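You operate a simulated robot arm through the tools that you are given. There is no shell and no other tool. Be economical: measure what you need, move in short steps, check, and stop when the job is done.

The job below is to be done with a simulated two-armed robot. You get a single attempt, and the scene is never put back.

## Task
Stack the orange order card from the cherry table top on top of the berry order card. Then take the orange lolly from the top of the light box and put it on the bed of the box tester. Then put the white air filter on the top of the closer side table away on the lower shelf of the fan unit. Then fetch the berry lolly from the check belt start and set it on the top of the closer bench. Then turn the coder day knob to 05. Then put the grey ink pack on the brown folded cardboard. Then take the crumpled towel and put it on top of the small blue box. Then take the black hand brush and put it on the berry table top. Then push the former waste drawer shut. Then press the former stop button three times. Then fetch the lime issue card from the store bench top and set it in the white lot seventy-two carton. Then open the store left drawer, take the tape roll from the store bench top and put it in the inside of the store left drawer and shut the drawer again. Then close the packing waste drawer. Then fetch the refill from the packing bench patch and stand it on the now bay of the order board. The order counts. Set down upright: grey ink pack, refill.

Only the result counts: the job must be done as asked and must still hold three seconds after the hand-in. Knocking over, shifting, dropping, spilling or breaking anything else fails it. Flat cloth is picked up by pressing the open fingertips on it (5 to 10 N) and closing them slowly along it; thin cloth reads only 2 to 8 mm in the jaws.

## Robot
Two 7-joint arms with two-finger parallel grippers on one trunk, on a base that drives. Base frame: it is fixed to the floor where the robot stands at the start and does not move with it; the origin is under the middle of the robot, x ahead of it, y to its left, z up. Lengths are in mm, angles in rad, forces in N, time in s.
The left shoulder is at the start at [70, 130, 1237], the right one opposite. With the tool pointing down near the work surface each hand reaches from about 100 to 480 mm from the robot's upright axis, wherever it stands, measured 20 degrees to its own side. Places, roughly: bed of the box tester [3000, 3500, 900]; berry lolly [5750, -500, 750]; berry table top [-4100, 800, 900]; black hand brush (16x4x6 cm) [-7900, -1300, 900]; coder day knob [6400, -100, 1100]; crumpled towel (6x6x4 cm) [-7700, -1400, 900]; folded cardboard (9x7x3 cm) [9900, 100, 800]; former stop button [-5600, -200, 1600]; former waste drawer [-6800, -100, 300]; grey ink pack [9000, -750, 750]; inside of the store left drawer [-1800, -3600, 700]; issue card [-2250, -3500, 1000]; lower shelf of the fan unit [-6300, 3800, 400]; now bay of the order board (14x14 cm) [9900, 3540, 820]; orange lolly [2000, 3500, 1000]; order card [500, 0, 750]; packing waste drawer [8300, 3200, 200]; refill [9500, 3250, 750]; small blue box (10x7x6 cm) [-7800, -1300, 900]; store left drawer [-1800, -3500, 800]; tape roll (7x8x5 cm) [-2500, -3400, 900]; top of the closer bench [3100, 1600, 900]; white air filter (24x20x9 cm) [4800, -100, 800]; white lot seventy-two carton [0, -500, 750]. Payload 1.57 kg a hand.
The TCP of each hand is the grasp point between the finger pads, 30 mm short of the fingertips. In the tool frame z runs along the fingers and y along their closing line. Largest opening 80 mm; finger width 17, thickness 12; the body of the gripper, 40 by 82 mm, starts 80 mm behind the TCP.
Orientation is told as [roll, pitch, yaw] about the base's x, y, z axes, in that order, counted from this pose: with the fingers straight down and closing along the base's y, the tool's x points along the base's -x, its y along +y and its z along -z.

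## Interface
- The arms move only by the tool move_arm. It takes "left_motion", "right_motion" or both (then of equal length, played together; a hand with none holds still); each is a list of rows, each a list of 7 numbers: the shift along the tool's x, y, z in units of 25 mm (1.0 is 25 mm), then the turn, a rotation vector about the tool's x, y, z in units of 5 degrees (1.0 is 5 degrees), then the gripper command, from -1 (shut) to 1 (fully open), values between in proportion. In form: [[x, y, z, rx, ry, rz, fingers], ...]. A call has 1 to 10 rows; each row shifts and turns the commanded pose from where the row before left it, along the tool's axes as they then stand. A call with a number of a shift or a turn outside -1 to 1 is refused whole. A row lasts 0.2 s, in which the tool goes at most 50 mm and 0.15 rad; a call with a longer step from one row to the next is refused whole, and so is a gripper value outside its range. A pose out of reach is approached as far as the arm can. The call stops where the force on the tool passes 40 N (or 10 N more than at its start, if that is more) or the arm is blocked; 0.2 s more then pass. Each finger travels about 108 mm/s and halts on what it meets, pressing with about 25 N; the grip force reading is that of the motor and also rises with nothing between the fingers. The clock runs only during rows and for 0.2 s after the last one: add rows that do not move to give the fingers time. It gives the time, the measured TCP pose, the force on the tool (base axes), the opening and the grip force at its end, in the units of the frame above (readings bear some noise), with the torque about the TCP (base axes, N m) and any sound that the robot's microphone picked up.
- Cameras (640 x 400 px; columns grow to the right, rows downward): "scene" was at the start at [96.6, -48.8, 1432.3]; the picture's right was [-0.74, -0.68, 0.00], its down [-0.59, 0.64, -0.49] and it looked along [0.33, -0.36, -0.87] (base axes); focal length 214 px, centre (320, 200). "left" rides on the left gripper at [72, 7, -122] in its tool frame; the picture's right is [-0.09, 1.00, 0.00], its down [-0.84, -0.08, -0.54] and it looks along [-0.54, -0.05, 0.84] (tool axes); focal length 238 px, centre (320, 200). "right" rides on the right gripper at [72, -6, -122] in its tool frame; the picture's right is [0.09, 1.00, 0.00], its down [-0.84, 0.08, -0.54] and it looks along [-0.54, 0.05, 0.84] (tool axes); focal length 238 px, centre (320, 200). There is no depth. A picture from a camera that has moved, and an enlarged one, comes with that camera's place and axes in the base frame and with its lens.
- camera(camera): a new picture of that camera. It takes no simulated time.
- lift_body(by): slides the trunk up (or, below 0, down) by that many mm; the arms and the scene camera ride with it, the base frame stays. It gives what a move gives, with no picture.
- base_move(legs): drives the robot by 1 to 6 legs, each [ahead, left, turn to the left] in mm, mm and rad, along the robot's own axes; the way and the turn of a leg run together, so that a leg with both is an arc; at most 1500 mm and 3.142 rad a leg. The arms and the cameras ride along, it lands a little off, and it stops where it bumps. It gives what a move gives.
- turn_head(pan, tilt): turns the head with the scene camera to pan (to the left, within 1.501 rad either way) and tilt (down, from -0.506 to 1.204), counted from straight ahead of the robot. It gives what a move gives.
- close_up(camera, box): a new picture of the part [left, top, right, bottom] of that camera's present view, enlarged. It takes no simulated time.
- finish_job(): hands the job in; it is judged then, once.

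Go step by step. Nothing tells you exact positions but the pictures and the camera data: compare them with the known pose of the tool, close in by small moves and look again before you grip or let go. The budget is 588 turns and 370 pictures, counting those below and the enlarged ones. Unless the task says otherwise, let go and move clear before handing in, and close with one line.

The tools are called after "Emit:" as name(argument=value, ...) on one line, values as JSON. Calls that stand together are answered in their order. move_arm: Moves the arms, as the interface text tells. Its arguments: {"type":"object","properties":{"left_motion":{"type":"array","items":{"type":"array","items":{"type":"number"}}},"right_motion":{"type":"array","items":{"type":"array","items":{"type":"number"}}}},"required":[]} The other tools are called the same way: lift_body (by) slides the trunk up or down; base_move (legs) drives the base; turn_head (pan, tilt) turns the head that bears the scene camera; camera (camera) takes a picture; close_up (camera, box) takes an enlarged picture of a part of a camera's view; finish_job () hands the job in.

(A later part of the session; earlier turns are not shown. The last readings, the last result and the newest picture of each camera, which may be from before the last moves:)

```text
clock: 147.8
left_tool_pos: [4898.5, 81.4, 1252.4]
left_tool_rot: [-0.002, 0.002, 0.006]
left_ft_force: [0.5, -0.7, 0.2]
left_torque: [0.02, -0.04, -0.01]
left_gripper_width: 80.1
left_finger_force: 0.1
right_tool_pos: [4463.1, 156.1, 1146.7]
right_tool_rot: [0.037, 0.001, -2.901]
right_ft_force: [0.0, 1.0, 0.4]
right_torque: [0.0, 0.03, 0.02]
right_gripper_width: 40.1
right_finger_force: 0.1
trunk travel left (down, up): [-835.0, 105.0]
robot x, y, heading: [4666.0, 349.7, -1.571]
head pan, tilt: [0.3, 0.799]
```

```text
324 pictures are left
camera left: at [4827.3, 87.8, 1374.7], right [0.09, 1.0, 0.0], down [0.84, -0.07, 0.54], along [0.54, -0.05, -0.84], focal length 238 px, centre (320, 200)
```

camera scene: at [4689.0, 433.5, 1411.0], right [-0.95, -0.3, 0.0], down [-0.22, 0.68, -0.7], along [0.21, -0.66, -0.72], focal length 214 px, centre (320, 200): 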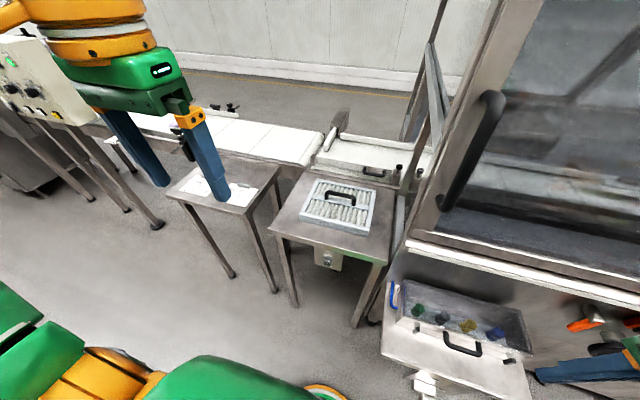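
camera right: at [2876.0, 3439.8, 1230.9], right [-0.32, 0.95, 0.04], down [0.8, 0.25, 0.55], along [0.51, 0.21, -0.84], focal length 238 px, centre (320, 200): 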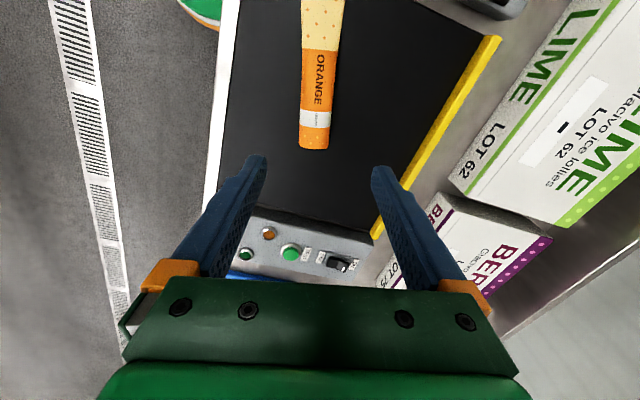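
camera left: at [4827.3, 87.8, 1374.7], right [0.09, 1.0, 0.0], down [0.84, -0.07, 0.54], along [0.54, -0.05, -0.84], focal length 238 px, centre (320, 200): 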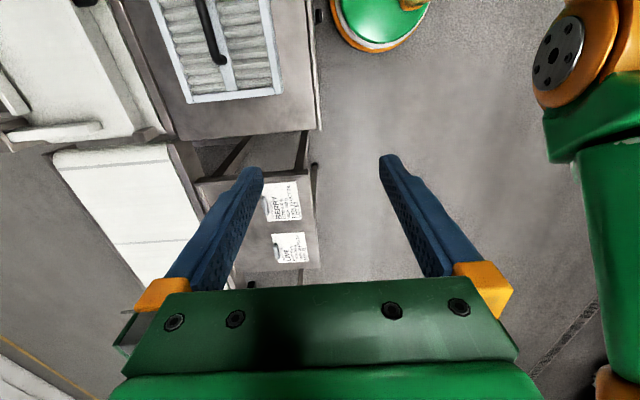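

Emit:
base_move(legs=[[0, -45, 0]])

Emit:
move_arm(left_motion=[[0.32, -0.7, 0.6, 0, 0, 0, 1], [0.32, -0.7, 0.6, 0, 0, 0, 1], [0.32, -0.7, 0.6, 0, 0, 0, 1], [0.32, -0.7, 0.6, 0, 0, 0, 1], [0.32, -0.7, 0.6, 0, 0, 0, 1], [0.32, -0.7, 0.6, 0, 0, 0, 1], [0.32, -0.7, 0.6, 0, 0, 0, 1], [0.32, -0.7, 0.6, 0, 0, 0, 1], [0.32, -0.7, 0.6, 0, 0, 0, 1]])

Emit:
camera(camera="left")

```text
clock: 148.7
left_tool_pos: [4862.5, 81.6, 1250.0]
left_tool_rot: [-0.002, 0.01, 0.003]
left_ft_force: [0.7, 1.1, -0.1]
left_torque: [-0.05, 0.07, -0.02]
left_gripper_width: 79.9
left_finger_force: 0.0
right_tool_pos: [4426.9, 156.4, 1148.3]
right_tool_rot: [0.034, -0.008, -2.901]
right_ft_force: [0.2, 1.1, 1.0]
right_torque: [0.05, 0.05, 0.0]
right_gripper_width: 40.1
right_finger_force: 0.0
trunk travel left (down, up): [-835.0, 105.0]
robot x, y, heading: [4618.2, 347.0, -1.572]
head pan, tilt: [0.3, 0.799]
```

```text
clock: 150.7
left_tool_pos: [4781.2, -78.5, 1118.3]
left_tool_rot: [-0.001, 0.002, 0.005]
left_ft_force: [-0.5, 0.0, 0.9]
left_torque: [0.03, 0.0, 0.01]
left_gripper_width: 80.2
left_finger_force: 0.1
right_tool_pos: [4419.8, 154.2, 1145.6]
right_tool_rot: [0.036, 0.003, -2.901]
right_ft_force: [0.3, -0.3, 0.0]
right_torque: [0.0, 0.01, 0.0]
right_gripper_width: 39.9
right_finger_force: 0.1
trunk travel left (down, up): [-835.0, 105.0]
robot x, y, heading: [4619.4, 353.0, -1.566]
head pan, tilt: [0.3, 0.799]
```

```text
323 pictures are left
camera left: at [4710.1, -71.7, 1240.7], right [0.09, 1.0, 0.0], down [0.84, -0.07, 0.54], along [0.54, -0.05, -0.84], focal length 238 px, centre (320, 200)
```

left: 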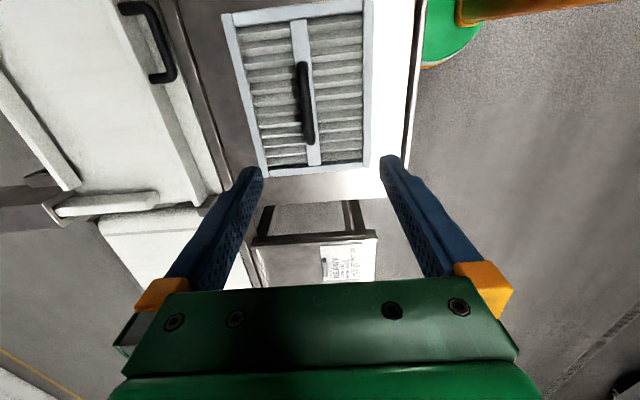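

The handle bar is around (4780, -101, 862). I'll tilt the left hand 45° so the fingers point forward and down, which should help later on the shelf.

Emit:
move_arm(left_motion=[[0, 0, 0, 1, 0, 0, 1], [0, 0, 0, 1, 0, 0, 1], [0, 0, 0, 1, 0, 0, 1], [0, 0, 0, 1, 0, 0, 1], [0, 0, 0, 1, 0, 0, 1], [0, 0, 0, 1, 0, 0, 1], [0, 0, 0, 1, 0, 0, 1], [0, 0, 0, 1, 0, 0, 1], [0, 0, 0, 1, 0, 0, 1]])

Emit:
move_arm(left_motion=[[0, 0.84, 0.28, 0, 0, 0, 1], [0, 0.84, 0.28, 0, 0, 0, 1], [0, 0.84, 0.28, 0, 0, 0, 1], [0, 0.84, 0.28, 0, 0, 0, 1], [0, 0.84, 0.28, 0, 0, 0, 1], [0, 0.84, 0.28, 0, 0, 0, 1], [0, 0.84, 0.28, 0, 0, 0, 1], [0, 0.84, 0.28, 0, 0, 0, 1]])

Emit:
camera(camera="left")

```text
clock: 152.7
left_tool_pos: [4782.9, -76.3, 1118.2]
left_tool_rot: [-0.788, 0.0, 0.003]
left_ft_force: [-0.3, -0.1, 0.5]
left_torque: [0.01, 0.02, -0.02]
left_gripper_width: 80.1
left_finger_force: 0.0
right_tool_pos: [4419.1, 156.0, 1145.7]
right_tool_rot: [0.037, 0.002, -2.902]
right_ft_force: [-0.3, -0.4, -0.6]
right_torque: [0.0, -0.03, 0.04]
right_gripper_width: 39.9
right_finger_force: 0.0
trunk travel left (down, up): [-835.0, 105.0]
robot x, y, heading: [4621.3, 350.6, -1.566]
head pan, tilt: [0.3, 0.799]
```

```text
clock: 154.5
left_tool_pos: [4780.6, -20.4, 967.1]
left_tool_rot: [-0.789, 0.002, 0.002]
left_ft_force: [0.0, 0.1, -0.3]
left_torque: [0.01, 0.01, -0.02]
left_gripper_width: 80.0
left_finger_force: 0.1
left hand out of reach, approached as far as the arm can: row 4, 5, 6, 8
right_tool_pos: [4419.0, 154.9, 1145.0]
right_tool_rot: [0.038, 0.0, -2.9]
right_ft_force: [-0.1, -0.5, -0.3]
right_torque: [0.0, 0.03, -0.01]
right_gripper_width: 39.9
right_finger_force: 0.0
trunk travel left (down, up): [-835.0, 105.0]
robot x, y, heading: [4617.8, 354.1, -1.56]
head pan, tilt: [0.3, 0.799]
```

```text
322 pictures are left
camera left: at [4708.3, 70.2, 1047.7], right [0.09, 0.7, -0.71], down [0.84, 0.33, 0.44], along [0.54, -0.63, -0.56], focal length 238 px, centre (320, 200)
```

left: 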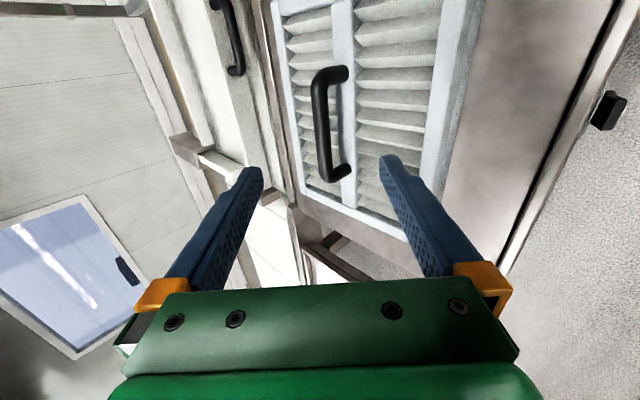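

Emit:
lift_body(by=-70)

Emit:
move_arm(left_motion=[[0, -0.44, 0, 0, 0, 0, -0.1], [0, -0.44, 0.5, 0, 0, 0, -0.1], [0, -0.44, 0.7, 0, 0, 0, -0.1], [0, 0, 0, 0, 0, 0, -0.1]])

Emit:
camera(camera="left")

```text
clock: 155.5
left_tool_pos: [4779.1, -16.7, 901.4]
left_tool_rot: [-0.8, 0.003, 0.001]
left_ft_force: [3.8, 1.4, 36.4]
left_torque: [0.31, -0.2, -0.05]
left_gripper_width: 57.8
left_finger_force: 0.0
right_tool_pos: [4418.0, 161.4, 1077.6]
right_tool_rot: [0.044, -0.001, -2.899]
right_ft_force: [-1.0, 0.8, 0.2]
right_torque: [0.0, -0.02, -0.01]
right_gripper_width: 39.9
right_finger_force: 0.1
trunk travel left (down, up): [-765.0, 175.0]
robot x, y, heading: [4620.6, 352.6, -1.569]
head pan, tilt: [0.3, 0.799]
```

```text
clock: 156.5
left_tool_pos: [4781.7, -66.2, 899.1]
left_tool_rot: [-0.788, 0.002, 0.002]
left_ft_force: [-0.3, -0.2, 0.7]
left_torque: [-0.01, -0.01, -0.05]
left_gripper_width: 35.9
left_finger_force: 0.9
right_tool_pos: [4419.3, 155.4, 1076.5]
right_tool_rot: [0.036, -0.002, -2.901]
right_ft_force: [-0.3, 0.3, 0.2]
right_torque: [-0.05, 0.01, -0.02]
right_gripper_width: 39.9
right_finger_force: 0.0
trunk travel left (down, up): [-765.0, 175.0]
robot x, y, heading: [4619.1, 347.6, -1.568]
head pan, tilt: [0.3, 0.799]
```

```text
321 pictures are left
camera left: at [4709.5, 25.1, 979.3], right [0.09, 0.7, -0.71], down [0.84, 0.33, 0.44], along [0.54, -0.63, -0.56], focal length 238 px, centre (320, 200)
```

left: 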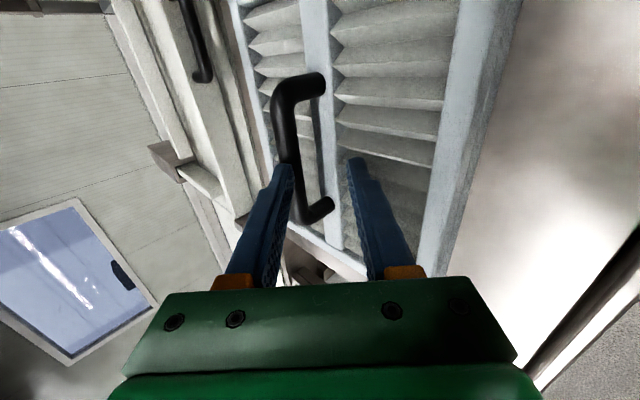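

The lower finger pressed the filter during the trunk drop but it did not appear to move. The bar's real position is near (4770, -97, 885), so I'll shift over it and look again.

Emit:
move_arm(left_motion=[[0.2, -0.5, 0, 0, 0, 0, -0.1], [0.2, 0, 0, 0, 0, 0, -0.1]])

Emit:
camera(camera="left")

```text
clock: 157.1
left_tool_pos: [4770.8, -74.4, 905.8]
left_tool_rot: [-0.789, 0.001, 0.001]
left_ft_force: [-0.6, -0.3, 0.0]
left_torque: [-0.03, 0.02, 0.01]
left_gripper_width: 35.8
left_finger_force: 0.2
right_tool_pos: [4419.3, 156.2, 1076.3]
right_tool_rot: [0.036, -0.001, -2.902]
right_ft_force: [0.1, 0.5, 0.4]
right_torque: [0.0, 0.01, 0.01]
right_gripper_width: 40.3
right_finger_force: 0.0
trunk travel left (down, up): [-765.0, 175.0]
robot x, y, heading: [4617.5, 349.8, -1.565]
head pan, tilt: [0.3, 0.799]
```

```text
320 pictures are left
camera left: at [4698.5, 16.6, 987.9], right [0.09, 0.7, -0.71], down [0.84, 0.33, 0.44], along [0.54, -0.63, -0.56], focal length 238 px, centre (320, 200)
```

left: 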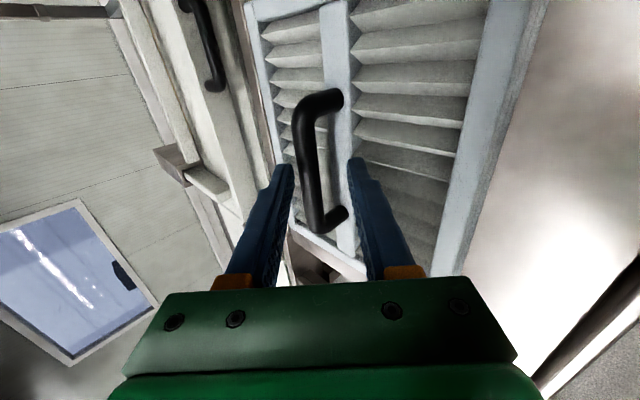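

Emit:
move_arm(left_motion=[[0, -0.08, 0.4, 0, 0, 0, -0.1], [0, -0.08, 0.4, 0, 0, 0, -0.1], [0, 0, 0, 0, 0, 0, -0.1]])

Emit:
camera(camera="left")

```text
clock: 157.9
left_tool_pos: [4770.0, -91.9, 895.5]
left_tool_rot: [-0.79, 0.002, 0.002]
left_ft_force: [0.1, -0.2, 0.6]
left_torque: [-0.01, -0.01, 0.0]
left_gripper_width: 36.1
left_finger_force: 0.0
right_tool_pos: [4421.1, 154.5, 1075.9]
right_tool_rot: [0.036, 0.0, -2.901]
right_ft_force: [0.1, 0.2, -0.4]
right_torque: [-0.01, -0.01, -0.01]
right_gripper_width: 40.0
right_finger_force: 0.0
trunk travel left (down, up): [-765.0, 175.0]
robot x, y, heading: [4617.8, 348.6, -1.564]
head pan, tilt: [0.3, 0.799]
```

```text
319 pictures are left
camera left: at [4698.8, -0.1, 977.4], right [0.09, 0.7, -0.71], down [0.84, 0.33, 0.44], along [0.54, -0.63, -0.56], focal length 238 px, centre (320, 200)
```

left: 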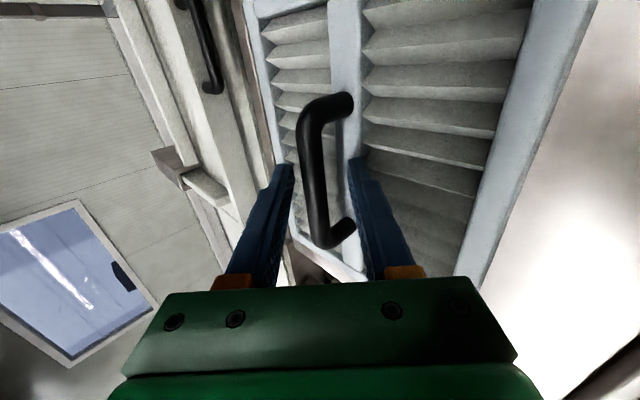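

Emit:
move_arm(left_motion=[[0, -0.08, 0.3, 0, 0, 0, -0.1], [0, 0, 0, 0, 0, 0, -0.4], [0, 0, 0, 0, 0, 0, -0.8], [0, 0, 0, 0, 0, 0, -0.9], [0, 0, 0, 0, 0, 0, -0.9]])

Emit:
camera(camera="left")

```text
clock: 159.1
left_tool_pos: [4769.7, -97.1, 893.0]
left_tool_rot: [-0.789, 0.001, 0.002]
left_ft_force: [1.5, -5.4, 12.6]
left_torque: [-0.17, 0.15, 0.09]
left_gripper_width: 14.9
left_finger_force: 24.6
right_tool_pos: [4419.6, 155.6, 1076.0]
right_tool_rot: [0.037, -0.001, -2.9]
right_ft_force: [-0.2, 0.2, -0.1]
right_torque: [-0.05, -0.01, 0.01]
right_gripper_width: 40.2
right_finger_force: 0.1
trunk travel left (down, up): [-765.0, 175.0]
robot x, y, heading: [4615.4, 346.4, -1.57]
head pan, tilt: [0.3, 0.799]
```

```text
318 pictures are left
camera left: at [4697.8, -6.2, 974.0], right [0.09, 0.7, -0.71], down [0.84, 0.33, 0.43], along [0.54, -0.63, -0.56], focal length 238 px, centre (320, 200)
```

left: 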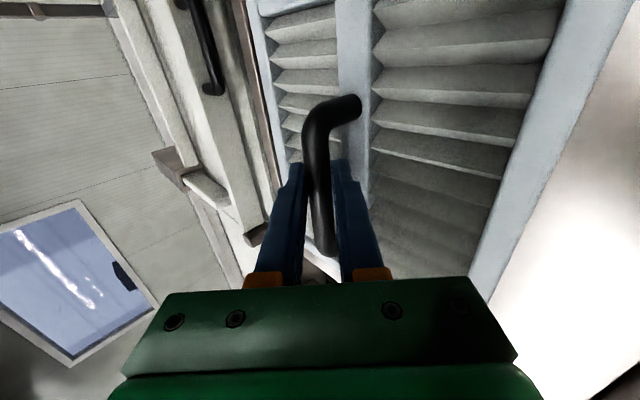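

The bar is gripped. I'll lift with the trunk and check the load.

Emit:
lift_body(by=80)

Emit:
camera(camera="left")

```text
clock: 160.3
left_tool_pos: [4769.7, -97.3, 970.4]
left_tool_rot: [-0.787, 0.001, 0.002]
left_ft_force: [-0.6, 0.1, -2.6]
left_torque: [0.01, 0.01, 0.0]
left_gripper_width: 15.5
left_finger_force: 25.4
right_tool_pos: [4420.0, 155.8, 1156.0]
right_tool_rot: [0.035, -0.001, -2.901]
right_ft_force: [0.8, -0.3, -0.7]
right_torque: [-0.04, -0.02, 0.0]
right_gripper_width: 39.8
right_finger_force: 0.0
trunk travel left (down, up): [-845.0, 95.0]
robot x, y, heading: [4618.7, 351.8, -1.566]
head pan, tilt: [0.3, 0.799]
```

```text
317 pictures are left
camera left: at [4698.3, -7.0, 1052.8], right [0.09, 0.7, -0.71], down [0.84, 0.33, 0.44], along [0.54, -0.63, -0.56], focal length 238 px, centre (320, 200)
```

left: 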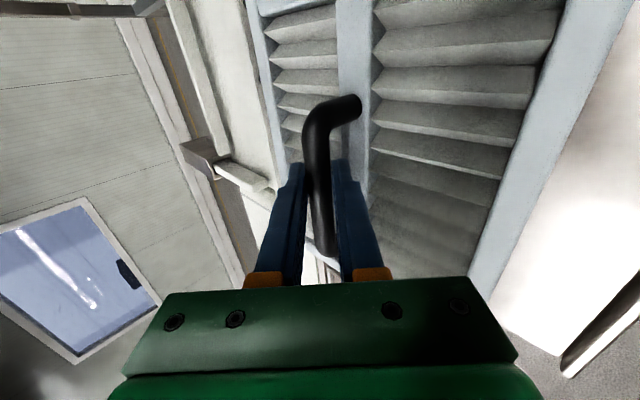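

The filter is secure (about 0.26 kg). I'll back out to the wide corridor at y≈2600, turn to face -x and drive toward the fan unit.

Emit:
base_move(legs=[[-1500, 0, 0], [-750, 0, 0], [0, 0, -1.575], [1500, 0, 0], [1500, 0, 0], [1300, 0, 0]])

Emit:
turn_head(pan=0, tilt=0.25)

Emit:
camera(camera="scene")

```text
clock: 195.7
left_tool_pos: [-124.6, 2633.1, 971.3]
left_tool_rot: [-0.788, 0.0, -1.615]
left_ft_force: [-0.1, 0.7, -3.6]
left_torque: [0.05, -0.05, 0.01]
left_gripper_width: 15.6
left_finger_force: 25.3
right_tool_pos: [142.7, 2971.4, 1156.1]
right_tool_rot: [0.036, 0.0, 1.767]
right_ft_force: [0.0, 0.4, 0.5]
right_torque: [0.0, -0.02, -0.02]
right_gripper_width: 39.8
right_finger_force: 0.2
trunk travel left (down, up): [-845.0, 95.0]
robot x, y, heading: [330.4, 2764.3, 3.098]
head pan, tilt: [0.3, 0.799]
```

```text
clock: 196.7
left_tool_pos: [-126.0, 2632.8, 970.9]
left_tool_rot: [-0.787, 0.0, -1.615]
left_ft_force: [-0.3, 1.0, -3.2]
left_torque: [0.04, -0.07, -0.01]
left_gripper_width: 15.6
left_finger_force: 25.1
right_tool_pos: [141.7, 2971.8, 1155.5]
right_tool_rot: [0.034, -0.001, 1.767]
right_ft_force: [0.0, -0.3, 0.2]
right_torque: [-0.03, -0.02, 0.0]
right_gripper_width: 40.1
right_finger_force: 0.1
trunk travel left (down, up): [-845.0, 95.0]
robot x, y, heading: [328.4, 2760.2, 3.098]
head pan, tilt: [0.0, 0.25]
```

```text
316 pictures are left
camera scene: at [185.3, 2769.5, 1469.9], right [0.04, 1.0, 0.0], down [0.25, -0.01, -0.97], along [-0.97, 0.04, -0.25], focal length 214 px, centre (320, 200)
```

scene: 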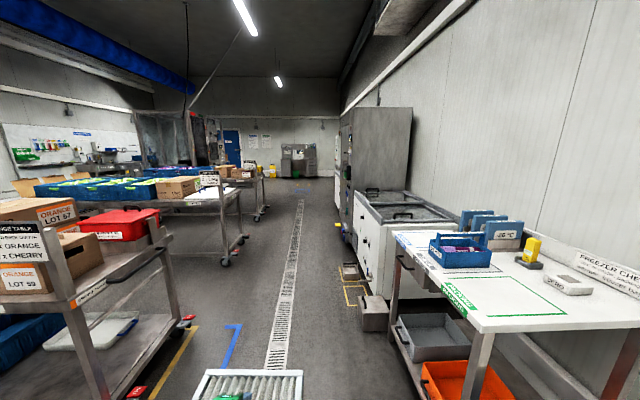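

The corridor is clear. I'll recenter, straighten and drive on.

Emit:
base_move(legs=[[0, 120, 0.05], [1500, 0, 0], [1500, 0, 0], [1300, 0, 0]])

Emit:
turn_head(pan=-0.3, tilt=0.3)

Emit:
camera(camera="scene")

```text
clock: 218.0
left_tool_pos: [-4395.0, 2552.9, 971.0]
left_tool_rot: [-0.787, 0.001, -1.601]
left_ft_force: [0.7, 0.0, -2.8]
left_torque: [0.03, -0.04, -0.03]
left_gripper_width: 15.3
left_finger_force: 25.1
right_tool_pos: [-4131.0, 2894.5, 1156.0]
right_tool_rot: [0.036, 0.0, 1.78]
right_ft_force: [-0.5, -0.9, 0.1]
right_torque: [-0.01, 0.0, 0.0]
right_gripper_width: 39.9
right_finger_force: 0.1
trunk travel left (down, up): [-845.0, 95.0]
robot x, y, heading: [-3943.5, 2691.8, 3.112]
head pan, tilt: [0.0, 0.25]
```

```text
clock: 218.8
left_tool_pos: [-4396.2, 2553.0, 970.8]
left_tool_rot: [-0.787, 0.002, -1.6]
left_ft_force: [0.6, 0.5, -2.4]
left_torque: [0.04, -0.04, 0.01]
left_gripper_width: 15.3
left_finger_force: 24.3
right_tool_pos: [-4131.4, 2895.0, 1157.4]
right_tool_rot: [0.034, -0.001, 1.78]
right_ft_force: [0.1, -0.3, -0.1]
right_torque: [0.0, -0.03, 0.0]
right_gripper_width: 40.2
right_finger_force: 0.0
trunk travel left (down, up): [-845.0, 95.0]
robot x, y, heading: [-3945.8, 2689.9, 3.113]
head pan, tilt: [-0.3, 0.3]
```

```text
315 pictures are left
camera scene: at [-4080.8, 2721.1, 1465.3], right [0.32, 0.95, 0.0], down [0.28, -0.1, -0.96], along [-0.9, 0.31, -0.3], focal length 214 px, centre (320, 200)
```

scene: 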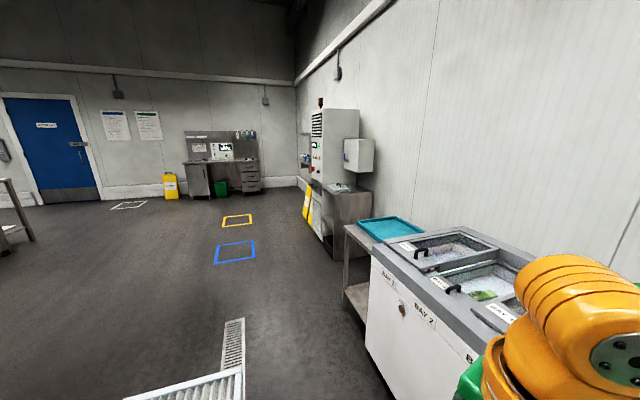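

The fan unit is beside the tall control cabinet. I'll drive up alongside and face it.

Emit:
base_move(legs=[[1500, 0, 0], [650, 0, 0], [0, 0, -1.54]])

Emit:
turn_head(pan=0.1, tilt=0.5)

Emit:
camera(camera="scene")

```text
clock: 232.9
left_tool_pos: [-6188.9, 3198.6, 970.8]
left_tool_rot: [-0.787, 0.001, 3.143]
left_ft_force: [0.5, -1.0, -4.8]
left_torque: [-0.02, -0.02, 0.01]
left_gripper_width: 15.5
left_finger_force: 24.7
right_tool_pos: [-5838.5, 2944.8, 1155.8]
right_tool_rot: [0.035, 0.001, 0.241]
right_ft_force: [0.6, 0.1, 0.7]
right_torque: [-0.02, 0.02, -0.03]
right_gripper_width: 40.3
right_finger_force: 0.1
trunk travel left (down, up): [-845.0, 95.0]
robot x, y, heading: [-6038.7, 2750.7, 1.568]
head pan, tilt: [-0.3, 0.3]
```

```text
clock: 233.8
left_tool_pos: [-6189.0, 3198.4, 971.2]
left_tool_rot: [-0.787, 0.003, 3.141]
left_ft_force: [-0.4, -0.4, -2.0]
left_torque: [0.01, -0.04, 0.01]
left_gripper_width: 15.6
left_finger_force: 24.3
right_tool_pos: [-5838.6, 2944.4, 1155.1]
right_tool_rot: [0.036, 0.0, 0.24]
right_ft_force: [0.1, 0.1, 0.6]
right_torque: [0.0, -0.02, -0.02]
right_gripper_width: 40.2
right_finger_force: 0.1
trunk travel left (down, up): [-845.0, 95.0]
robot x, y, heading: [-6040.7, 2754.9, 1.572]
head pan, tilt: [0.099, 0.499]
```

```text
314 pictures are left
camera scene: at [-6046.8, 2892.0, 1446.9], right [1.0, 0.1, 0.0], down [0.05, -0.48, -0.88], along [-0.09, 0.87, -0.48], focal length 214 px, centre (320, 200)
```

scene: 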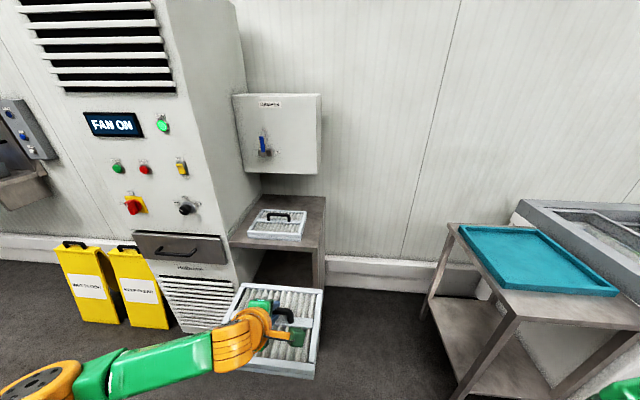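

The fan unit has a side cabinet with an open lower shelf under its top. I'll lower the trunk to look into the shelf opening.

Emit:
lift_body(by=-450)

Emit:
turn_head(pan=0.2, tilt=0.35)

Emit:
camera(camera="scene")

```text
refused: -450 is not a number from -400 to 400
```

```text
clock: 234.5
left_tool_pos: [-6187.8, 3198.3, 971.1]
left_tool_rot: [-0.788, 0.001, 3.141]
left_ft_force: [-0.5, -0.5, -3.4]
left_torque: [-0.04, -0.04, 0.01]
left_gripper_width: 15.3
left_finger_force: 24.5
right_tool_pos: [-5840.1, 2945.3, 1155.5]
right_tool_rot: [0.035, -0.001, 0.239]
right_ft_force: [0.2, 0.4, 0.2]
right_torque: [-0.01, -0.03, -0.01]
right_gripper_width: 39.8
right_finger_force: 0.1
trunk travel left (down, up): [-845.0, 95.0]
robot x, y, heading: [-6044.5, 2747.8, 1.571]
head pan, tilt: [0.201, 0.351]
```

```text
313 pictures are left
camera scene: at [-6056.5, 2892.7, 1460.5], right [0.98, 0.2, 0.0], down [0.07, -0.34, -0.94], along [-0.19, 0.92, -0.34], focal length 214 px, centre (320, 200)
```

scene: 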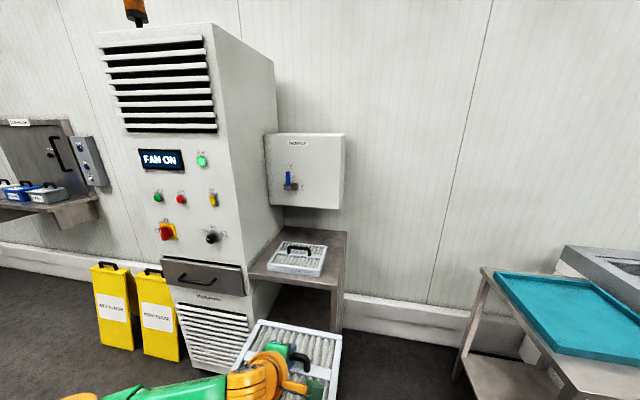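

Emit:
lift_body(by=-350)

Emit:
camera(camera="scene")

```text
clock: 237.9
left_tool_pos: [-6189.0, 3197.0, 622.1]
left_tool_rot: [-0.788, 0.002, 3.141]
left_ft_force: [-0.6, 0.1, -3.5]
left_torque: [-0.05, -0.04, -0.01]
left_gripper_width: 15.4
left_finger_force: 24.9
right_tool_pos: [-5839.6, 2944.6, 806.5]
right_tool_rot: [0.035, 0.0, 0.238]
right_ft_force: [-0.6, 0.3, 0.0]
right_torque: [-0.02, 0.01, 0.0]
right_gripper_width: 39.8
right_finger_force: 0.0
trunk travel left (down, up): [-495.0, 445.0]
robot x, y, heading: [-6037.3, 2750.8, 1.57]
head pan, tilt: [0.201, 0.351]
```

```text
312 pictures are left
camera scene: at [-6056.4, 2892.4, 1110.6], right [0.98, 0.2, 0.0], down [0.07, -0.34, -0.94], along [-0.19, 0.92, -0.34], focal length 214 px, centre (320, 200)
```

scene: 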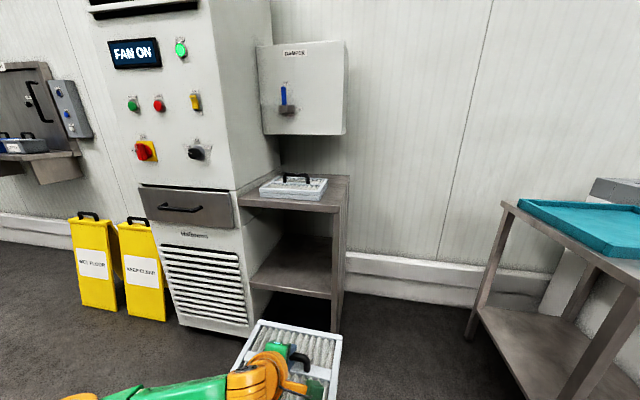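

The lower shelf is at z≈412, spanning x -6530 to -6150, with its front edge at y≈3595 and about 375 mm of clearance. I'll lower, slide left and creep forward to insert the filter.

Emit:
base_move(legs=[[0, 150, 0]])

Emit:
lift_body(by=-90)

Emit:
base_move(legs=[[270, 0, 0]])

Emit:
turn_head(pan=0.4, tilt=0.6)

Emit:
camera(camera="scene")

Emit:
camera(camera="left")

```text
clock: 239.3
left_tool_pos: [-6338.1, 3199.1, 621.1]
left_tool_rot: [-0.787, 0.002, 3.137]
left_ft_force: [0.6, 0.0, -2.9]
left_torque: [-0.06, 0.01, -0.06]
left_gripper_width: 15.5
left_finger_force: 25.3
right_tool_pos: [-5988.9, 2944.7, 805.9]
right_tool_rot: [0.034, 0.0, 0.235]
right_ft_force: [-0.1, -0.7, 0.2]
right_torque: [0.0, -0.02, 0.01]
right_gripper_width: 39.9
right_finger_force: 0.1
trunk travel left (down, up): [-495.0, 445.0]
robot x, y, heading: [-6189.0, 2749.4, 1.57]
head pan, tilt: [0.201, 0.351]
```

```text
clock: 240.6
left_tool_pos: [-6338.2, 3198.3, 530.4]
left_tool_rot: [-0.787, 0.002, 3.14]
left_ft_force: [-0.4, -0.8, -3.1]
left_torque: [-0.02, -0.02, 0.03]
left_gripper_width: 15.3
left_finger_force: 25.1
right_tool_pos: [-5989.0, 2943.7, 716.3]
right_tool_rot: [0.035, 0.001, 0.236]
right_ft_force: [-0.1, 0.3, 0.5]
right_torque: [0.0, -0.01, -0.01]
right_gripper_width: 39.9
right_finger_force: 0.0
trunk travel left (down, up): [-405.0, 535.0]
robot x, y, heading: [-6187.9, 2751.4, 1.566]
head pan, tilt: [0.201, 0.351]
```

```text
clock: 242.5
left_tool_pos: [-6339.1, 3473.6, 531.0]
left_tool_rot: [-0.787, 0.001, 3.142]
left_ft_force: [-0.7, -0.1, -2.6]
left_torque: [-0.04, -0.04, 0.0]
left_gripper_width: 15.4
left_finger_force: 24.6
right_tool_pos: [-5988.8, 3220.0, 716.7]
right_tool_rot: [0.036, 0.0, 0.239]
right_ft_force: [-0.8, 0.6, -0.7]
right_torque: [0.02, 0.0, 0.02]
right_gripper_width: 39.6
right_finger_force: 0.1
trunk travel left (down, up): [-405.0, 535.0]
robot x, y, heading: [-6188.2, 3027.3, 1.573]
head pan, tilt: [0.201, 0.351]
```

```text
clock: 243.3
left_tool_pos: [-6337.8, 3473.1, 530.0]
left_tool_rot: [-0.787, 0.001, 3.14]
left_ft_force: [0.5, 0.3, -3.3]
left_torque: [-0.02, -0.07, -0.06]
left_gripper_width: 15.6
left_finger_force: 24.9
right_tool_pos: [-5988.8, 3220.9, 715.2]
right_tool_rot: [0.035, 0.0, 0.24]
right_ft_force: [-0.5, 0.1, -0.1]
right_torque: [0.0, -0.04, -0.01]
right_gripper_width: 40.2
right_finger_force: 0.1
trunk travel left (down, up): [-405.0, 535.0]
robot x, y, heading: [-6189.6, 3026.2, 1.575]
head pan, tilt: [0.4, 0.6]
```

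```text
311 pictures are left
camera scene: at [-6221.5, 3158.1, 997.8], right [0.92, 0.39, 0.0], down [0.22, -0.52, -0.83], along [-0.32, 0.76, -0.56], focal length 214 px, centre (320, 200)
```

scene: 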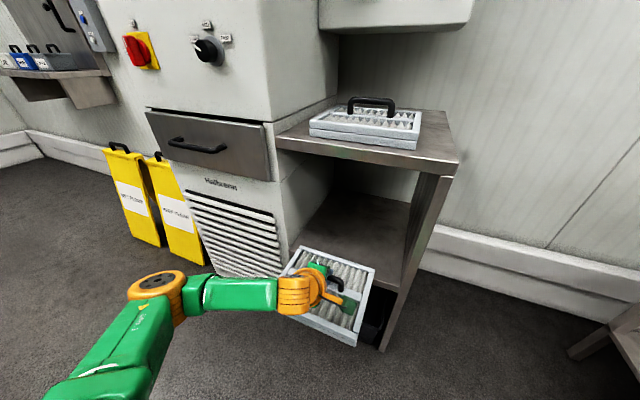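

```text
310 pictures are left
camera left: at [-6266.8, 3382.2, 612.7], right [-0.09, -0.7, -0.7], down [-0.84, -0.33, 0.44], along [-0.54, 0.63, -0.56], focal length 238 px, centre (320, 200)
```

left: 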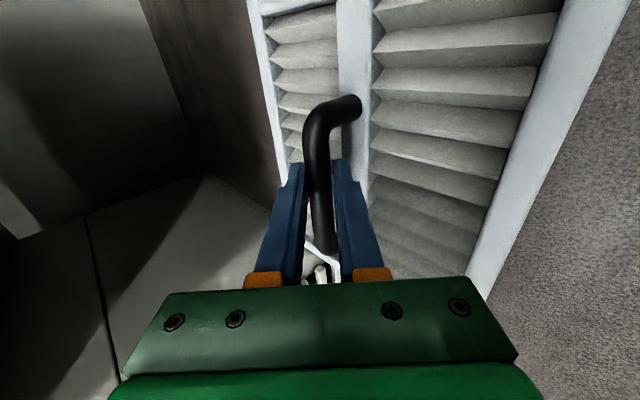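

Alignment looks good, with about 28 mm of clearance above the shelf. I'll drive forward to insert it.

Emit:
base_move(legs=[[130, 0, 0]])

Emit:
camera(camera="scene")

```text
clock: 244.6
left_tool_pos: [-6337.9, 3602.4, 531.7]
left_tool_rot: [-0.787, -0.001, 3.142]
left_ft_force: [0.3, -0.2, -2.1]
left_torque: [-0.04, 0.02, 0.01]
left_gripper_width: 15.3
left_finger_force: 24.6
right_tool_pos: [-5989.2, 3349.4, 715.0]
right_tool_rot: [0.034, -0.001, 0.239]
right_ft_force: [0.4, -0.5, 0.5]
right_torque: [-0.01, 0.04, 0.0]
right_gripper_width: 40.1
right_finger_force: 0.2
trunk travel left (down, up): [-405.0, 535.0]
robot x, y, heading: [-6185.6, 3156.3, 1.57]
head pan, tilt: [0.4, 0.6]
```

```text
309 pictures are left
camera scene: at [-6221.6, 3287.3, 997.7], right [0.92, 0.39, 0.0], down [0.22, -0.52, -0.82], along [-0.32, 0.76, -0.57], focal length 214 px, centre (320, 200)
```

scene: 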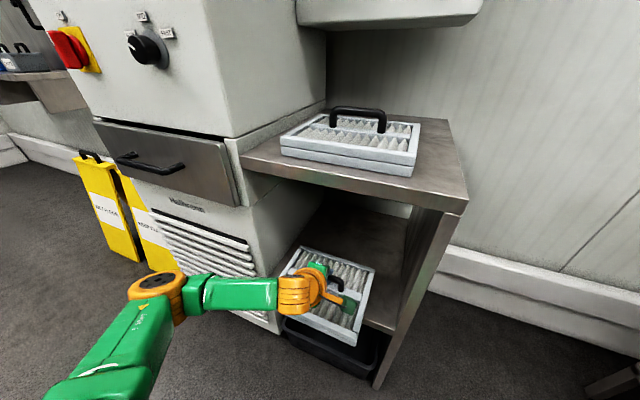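

Emit:
base_move(legs=[[128, 0, 0]])

Emit:
camera(camera="scene")

Emit:
camera(camera="left")

```text
clock: 245.8
left_tool_pos: [-6339.2, 3732.6, 530.3]
left_tool_rot: [-0.787, 0.002, -3.14]
left_ft_force: [0.4, -0.5, -2.7]
left_torque: [-0.05, -0.04, 0.03]
left_gripper_width: 15.7
left_finger_force: 25.1
right_tool_pos: [-5989.6, 3479.4, 716.2]
right_tool_rot: [0.036, 0.001, 0.24]
right_ft_force: [-0.1, 0.5, 0.6]
right_torque: [-0.03, 0.0, -0.02]
right_gripper_width: 40.0
right_finger_force: 0.2
trunk travel left (down, up): [-405.0, 535.0]
robot x, y, heading: [-6188.3, 3286.4, 1.574]
head pan, tilt: [0.4, 0.6]
```

```text
308 pictures are left
camera scene: at [-6221.8, 3416.9, 997.7], right [0.92, 0.39, 0.0], down [0.22, -0.52, -0.82], along [-0.32, 0.76, -0.57], focal length 214 px, centre (320, 200)
```

scene: 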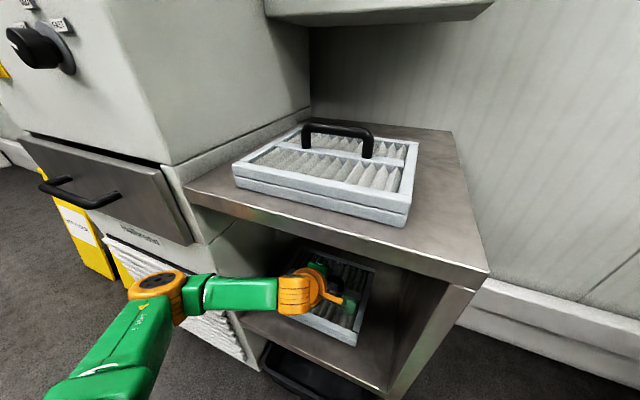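

```text
307 pictures are left
camera left: at [-6267.4, 3640.8, 612.5], right [-0.09, -0.7, -0.7], down [-0.84, -0.33, 0.44], along [-0.54, 0.63, -0.56], focal length 238 px, centre (320, 200)
```

left: 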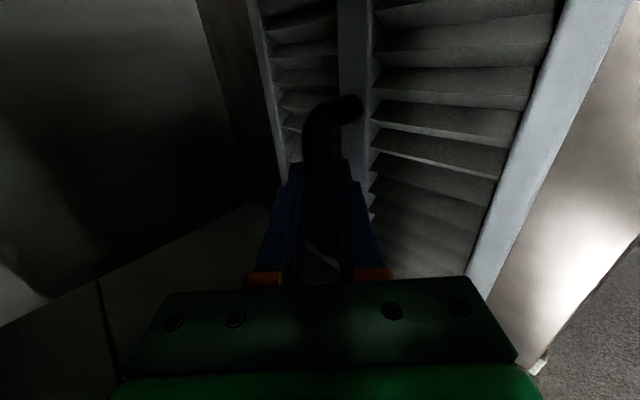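

It's inside the shelf. I'll lower slowly to contact.

Emit:
lift_body(by=-18)

Emit:
lift_body(by=-5)

```text
clock: 246.5
left_tool_pos: [-6338.9, 3730.8, 513.2]
left_tool_rot: [-0.787, 0.002, -3.141]
left_ft_force: [-0.2, -0.2, -3.0]
left_torque: [-0.04, -0.02, 0.0]
left_gripper_width: 15.4
left_finger_force: 24.3
right_tool_pos: [-5989.6, 3478.0, 697.2]
right_tool_rot: [0.036, -0.001, 0.24]
right_ft_force: [-0.3, 0.2, -0.4]
right_torque: [0.02, 0.02, -0.01]
right_gripper_width: 40.0
right_finger_force: 0.1
trunk travel left (down, up): [-387.0, 553.0]
robot x, y, heading: [-6189.3, 3281.9, 1.57]
head pan, tilt: [0.4, 0.6]
```

```text
clock: 247.0
left_tool_pos: [-6338.7, 3731.7, 511.0]
left_tool_rot: [-0.791, 0.003, -3.14]
left_ft_force: [-1.0, 4.0, 7.6]
left_torque: [0.09, -0.14, -0.08]
left_gripper_width: 15.2
left_finger_force: 25.1
right_tool_pos: [-5989.0, 3478.0, 693.3]
right_tool_rot: [0.038, -0.001, 0.241]
right_ft_force: [-0.2, 1.0, 0.2]
right_torque: [-0.02, 0.0, -0.03]
right_gripper_width: 39.8
right_finger_force: 0.1
trunk travel left (down, up): [-382.0, 558.0]
robot x, y, heading: [-6189.6, 3284.2, 1.569]
head pan, tilt: [0.4, 0.6]
```

Contact made. I'll open and retract along the fingers.

Emit:
move_arm(left_motion=[[0, 0, 0, 0, 0, 0, -0.4], [0, 0, 0, 0, 0, 0, -0.1], [0, 0, 0, 0, 0, 0, -0.1], [0, 0, -0.4, 0, 0, 0, -0.1], [0, 0, -0.6, 0, 0, 0, -0.1], [0, 0, -0.8, 0, 0, 0, -0.1], [0, 0, 0, 0, 0, 0, -0.1]])

Emit:
camera(camera="left")

```text
clock: 248.6
left_tool_pos: [-6339.8, 3697.9, 541.5]
left_tool_rot: [-0.786, 0.001, -3.14]
left_ft_force: [0.7, 0.3, -0.7]
left_torque: [-0.01, 0.03, 0.0]
left_gripper_width: 36.0
left_finger_force: 0.2
right_tool_pos: [-5988.5, 3477.7, 693.4]
right_tool_rot: [0.037, 0.0, 0.242]
right_ft_force: [-0.2, -1.0, 0.0]
right_torque: [0.01, -0.03, -0.03]
right_gripper_width: 40.3
right_finger_force: 0.0
trunk travel left (down, up): [-382.0, 558.0]
robot x, y, heading: [-6189.2, 3284.5, 1.57]
head pan, tilt: [0.4, 0.6]
```

```text
306 pictures are left
camera left: at [-6267.3, 3607.4, 622.2], right [-0.09, -0.7, -0.71], down [-0.84, -0.33, 0.44], along [-0.54, 0.63, -0.56], focal length 238 px, centre (320, 200)
```

left: 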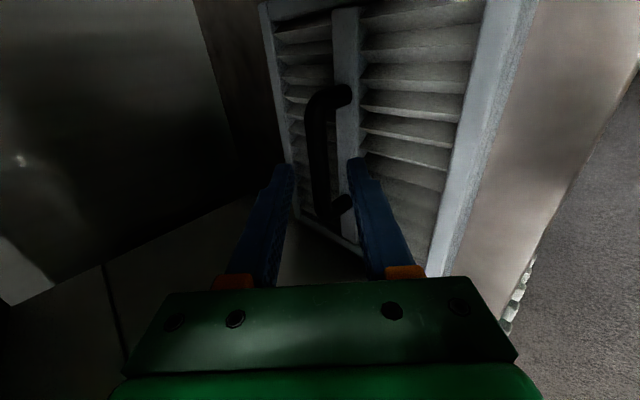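

Released cleanly. I'll drive straight back.

Emit:
base_move(legs=[[-500, 0, 0]])

Emit:
camera(camera="scene")

```text
clock: 251.6
left_tool_pos: [-6338.8, 3189.2, 539.0]
left_tool_rot: [-0.787, 0.003, -3.138]
left_ft_force: [0.6, -1.1, -0.5]
left_torque: [-0.01, 0.0, -0.01]
left_gripper_width: 36.2
left_finger_force: 0.1
right_tool_pos: [-5988.6, 2969.6, 692.6]
right_tool_rot: [0.037, -0.001, 0.243]
right_ft_force: [-0.9, 0.0, -1.1]
right_torque: [0.05, 0.01, 0.0]
right_gripper_width: 40.0
right_finger_force: 0.0
trunk travel left (down, up): [-382.0, 558.0]
robot x, y, heading: [-6189.4, 2774.8, 1.573]
head pan, tilt: [0.4, 0.6]
```

```text
305 pictures are left
camera scene: at [-6220.7, 2907.2, 974.9], right [0.92, 0.39, 0.0], down [0.22, -0.52, -0.83], along [-0.32, 0.76, -0.56], focal length 214 px, centre (320, 200)
```

scene: 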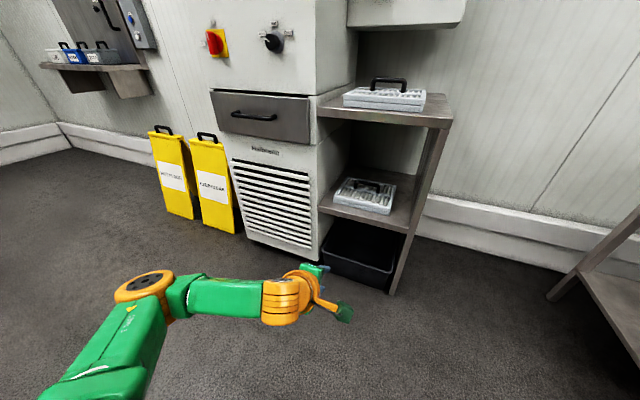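

The filter is on the lower shelf. Next is the berry lolly at the check belt start. I'll restore trunk height and hand pose, then drive back along the corridor.

Emit:
lift_body(by=400)

Emit:
move_arm(left_motion=[[0, 0, -0.8, -1, 0, 0, 0], [0, 0, -0.8, -1, 0, 0, 0], [0, 0, -0.8, -1, 0, 0, 0], [0, 0, -0.8, -1, 0, 0, 0], [0, 0, -0.8, -1, 0, 0, 0], [0, 0, 0, -1, 0, 0, 0], [0, 0, 0, -1, 0, 0, 0], [0, 0, 0, -1, 0, 0, 0], [0, 0, 0, -1, 0, 0, 0]])

Emit:
base_move(legs=[[0, 0, -1.573], [1500, 0, 0], [1500, 0, 0], [1000, 0, 0]])

```text
clock: 255.4
left_tool_pos: [-6339.4, 3189.4, 939.7]
left_tool_rot: [-0.786, 0.001, -3.139]
left_ft_force: [0.3, 0.5, -0.2]
left_torque: [0.03, -0.02, -0.01]
left_gripper_width: 35.8
left_finger_force: 0.0
right_tool_pos: [-5988.0, 2970.7, 1094.2]
right_tool_rot: [0.036, -0.002, 0.243]
right_ft_force: [0.6, 0.1, -0.2]
right_torque: [-0.02, -0.02, -0.01]
right_gripper_width: 40.0
right_finger_force: 0.0
trunk travel left (down, up): [-782.0, 158.0]
robot x, y, heading: [-6188.4, 2774.1, 1.574]
head pan, tilt: [0.4, 0.6]
```

```text
clock: 257.4
left_tool_pos: [-6337.9, 3133.1, 1021.4]
left_tool_rot: [0.001, 0.002, -3.138]
left_ft_force: [0.4, -0.2, 0.0]
left_torque: [-0.04, -0.03, 0.03]
left_gripper_width: 40.1
left_finger_force: 0.1
right_tool_pos: [-5988.7, 2972.4, 1092.7]
right_tool_rot: [0.038, 0.001, 0.242]
right_ft_force: [1.4, 0.4, 0.4]
right_torque: [0.03, 0.02, -0.01]
right_gripper_width: 40.0
right_finger_force: 0.0
trunk travel left (down, up): [-782.0, 158.0]
robot x, y, heading: [-6182.1, 2778.3, 1.573]
head pan, tilt: [0.4, 0.6]
```

```text
clock: 280.3
left_tool_pos: [-1877.7, 3085.9, 1021.9]
left_tool_rot: [-0.002, 0.002, 1.615]
left_ft_force: [0.7, 0.4, 0.3]
left_torque: [0.0, -0.01, -0.01]
left_gripper_width: 40.0
left_finger_force: 0.1
right_tool_pos: [-2025.4, 2729.4, 1093.2]
right_tool_rot: [0.037, 0.0, -1.287]
right_ft_force: [0.3, 0.3, 0.8]
right_torque: [-0.02, 0.01, 0.02]
right_gripper_width: 40.0
right_finger_force: 0.0
trunk travel left (down, up): [-782.0, 158.0]
robot x, y, heading: [-2227.8, 2919.0, 0.041]
head pan, tilt: [0.4, 0.6]
```

Emit:
base_move(legs=[[0, -270, -0.045], [1500, 0, 0], [1500, 0, 0], [1500, 0, 0]])

Emit:
base_move(legs=[[0, 0, 0.0], [1500, 0, 0], [1500, 0, 0]])

```text
clock: 303.4
left_tool_pos: [2647.7, 2732.9, 1022.9]
left_tool_rot: [-0.001, 0.002, 1.569]
left_ft_force: [0.3, -0.5, -0.3]
left_torque: [-0.02, 0.01, -0.02]
left_gripper_width: 40.1
left_finger_force: 0.2
right_tool_pos: [2483.0, 2383.5, 1093.2]
right_tool_rot: [0.037, 0.001, -1.333]
right_ft_force: [0.5, -0.5, 0.0]
right_torque: [-0.03, -0.03, 0.0]
right_gripper_width: 40.3
right_finger_force: 0.1
trunk travel left (down, up): [-782.0, 158.0]
robot x, y, heading: [2292.1, 2584.8, -0.004]
head pan, tilt: [0.4, 0.6]
```

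```text
clock: 318.1
left_tool_pos: [5642.3, 2764.0, 1020.8]
left_tool_rot: [-0.002, -0.001, 1.595]
left_ft_force: [0.4, 0.2, -0.7]
left_torque: [0.01, 0.01, 0.01]
left_gripper_width: 39.9
left_finger_force: 0.1
right_tool_pos: [5485.2, 2410.6, 1093.1]
right_tool_rot: [0.037, 0.0, -1.308]
right_ft_force: [0.1, 0.1, 0.2]
right_torque: [0.0, -0.03, 0.03]
right_gripper_width: 40.0
right_finger_force: 0.0
trunk travel left (down, up): [-782.0, 158.0]
robot x, y, heading: [5288.2, 2601.1, 0.026]
head pan, tilt: [0.4, 0.6]
```

Emit:
base_move(legs=[[350, 0, 0], [0, 0, -1.597], [1300, 0, 0]])

Emit:
turn_head(pan=0, tilt=0.5)

Emit:
camera(camera="scene")

```text
clock: 330.4
left_tool_pos: [5777.9, 957.3, 1021.9]
left_tool_rot: [-0.002, 0.002, -0.003]
left_ft_force: [0.3, 0.4, 0.1]
left_torque: [-0.01, 0.0, -0.02]
left_gripper_width: 40.0
left_finger_force: 0.0
right_tool_pos: [5428.6, 1121.8, 1092.7]
right_tool_rot: [0.038, 0.001, -2.907]
right_ft_force: [-0.7, 0.0, -0.8]
right_torque: [0.01, -0.01, 0.0]
right_gripper_width: 40.1
right_finger_force: 0.1
trunk travel left (down, up): [-782.0, 158.0]
robot x, y, heading: [5628.0, 1316.5, -1.573]
head pan, tilt: [0.4, 0.6]
```

```text
clock: 331.3
left_tool_pos: [5778.6, 957.0, 1021.2]
left_tool_rot: [-0.002, 0.0, -0.004]
left_ft_force: [-0.3, 0.2, 0.3]
left_torque: [-0.03, 0.01, 0.0]
left_gripper_width: 40.3
left_finger_force: 0.1
right_tool_pos: [5428.6, 1121.0, 1093.4]
right_tool_rot: [0.037, -0.001, -2.907]
right_ft_force: [-0.4, 0.4, -0.2]
right_torque: [-0.01, 0.01, -0.01]
right_gripper_width: 39.9
right_finger_force: 0.1
trunk travel left (down, up): [-782.0, 158.0]
robot x, y, heading: [5629.1, 1312.2, -1.575]
head pan, tilt: [0.0, 0.499]
```

```text
304 pictures are left
camera scene: at [5630.5, 1172.8, 1383.9], right [-1.0, 0.0, 0.0], down [0.0, 0.48, -0.88], along [0.0, -0.88, -0.48], focal length 214 px, centre (320, 200)
```

scene: 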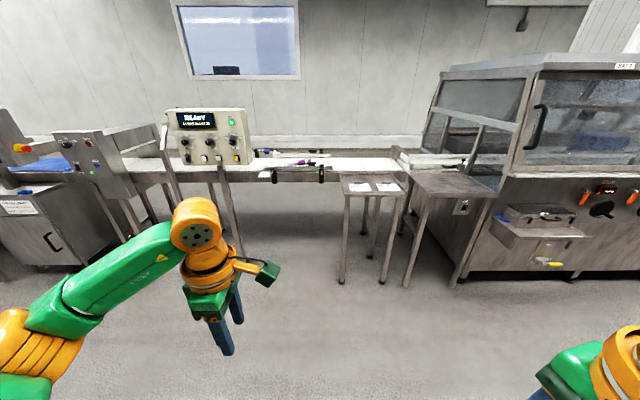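

Emit:
close_up(camera="scene", box=[130, 90, 430, 270])

```text
2.13 times, centred on (280, 180) of scene
camera zoom: at [5630.5, 1172.8, 1383.9], right [-1.0, 0.0, 0.0], down [0.0, 0.48, -0.88], along [0.0, -0.88, -0.48], focal length 458 px, centre (405, 243)
```

zoom: 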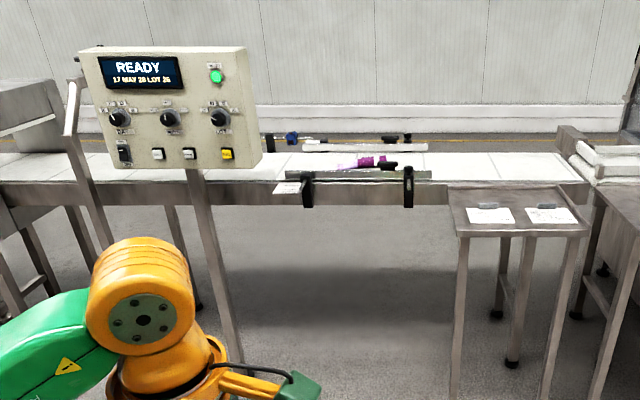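

The berry lolly lies between guide rails near (5762, -495), with a side table on one side and the coder panel on the other. I'll come straight in and angle the base left so the right hand can reach it.

Emit:
base_move(legs=[[0, 150, 0], [1050, 0, 0], [0, 0, 0.38]])

Emit:
turn_head(pan=-0.38, tilt=0.7)

Emit:
camera(camera="scene")

```text
clock: 338.9
left_tool_pos: [6058.8, -18.6, 1022.7]
left_tool_rot: [-0.001, 0.001, 0.391]
left_ft_force: [0.2, -0.1, 0.5]
left_torque: [0.0, 0.01, 0.0]
left_gripper_width: 40.1
left_finger_force: 0.1
right_tool_pos: [5672.9, 0.1, 1092.8]
right_tool_rot: [0.037, -0.001, -2.51]
right_ft_force: [-0.6, 0.4, -0.3]
right_torque: [0.01, -0.03, 0.0]
right_gripper_width: 39.9
right_finger_force: 0.0
trunk travel left (down, up): [-782.0, 158.0]
robot x, y, heading: [5785.9, 257.4, -1.182]
head pan, tilt: [0.0, 0.499]
```

```text
clock: 339.8
left_tool_pos: [6058.8, -17.2, 1021.8]
left_tool_rot: [-0.002, 0.002, 0.391]
left_ft_force: [0.0, -0.2, 0.2]
left_torque: [-0.02, 0.01, -0.02]
left_gripper_width: 39.8
left_finger_force: 0.0
right_tool_pos: [5673.9, -1.1, 1093.0]
right_tool_rot: [0.037, 0.001, -2.512]
right_ft_force: [0.3, 0.0, 0.4]
right_torque: [-0.04, -0.03, 0.0]
right_gripper_width: 40.1
right_finger_force: 0.1
trunk travel left (down, up): [-782.0, 158.0]
robot x, y, heading: [5785.9, 253.6, -1.182]
head pan, tilt: [-0.38, 0.7]
```

```text
302 pictures are left
camera scene: at [5806.3, 124.0, 1366.3], right [-1.0, -0.01, 0.0], down [-0.01, 0.64, -0.77], along [0.01, -0.77, -0.64], focal length 214 px, centre (320, 200)
```

scene: 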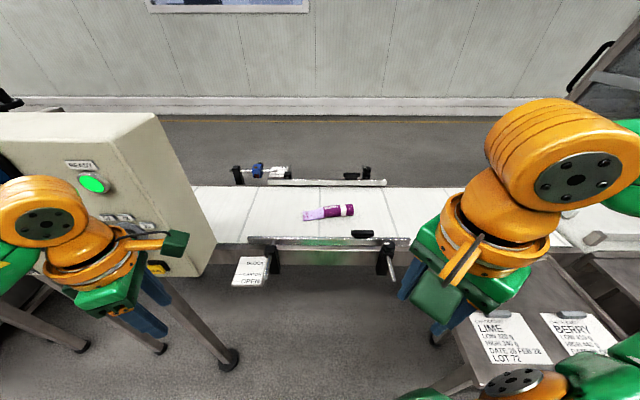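

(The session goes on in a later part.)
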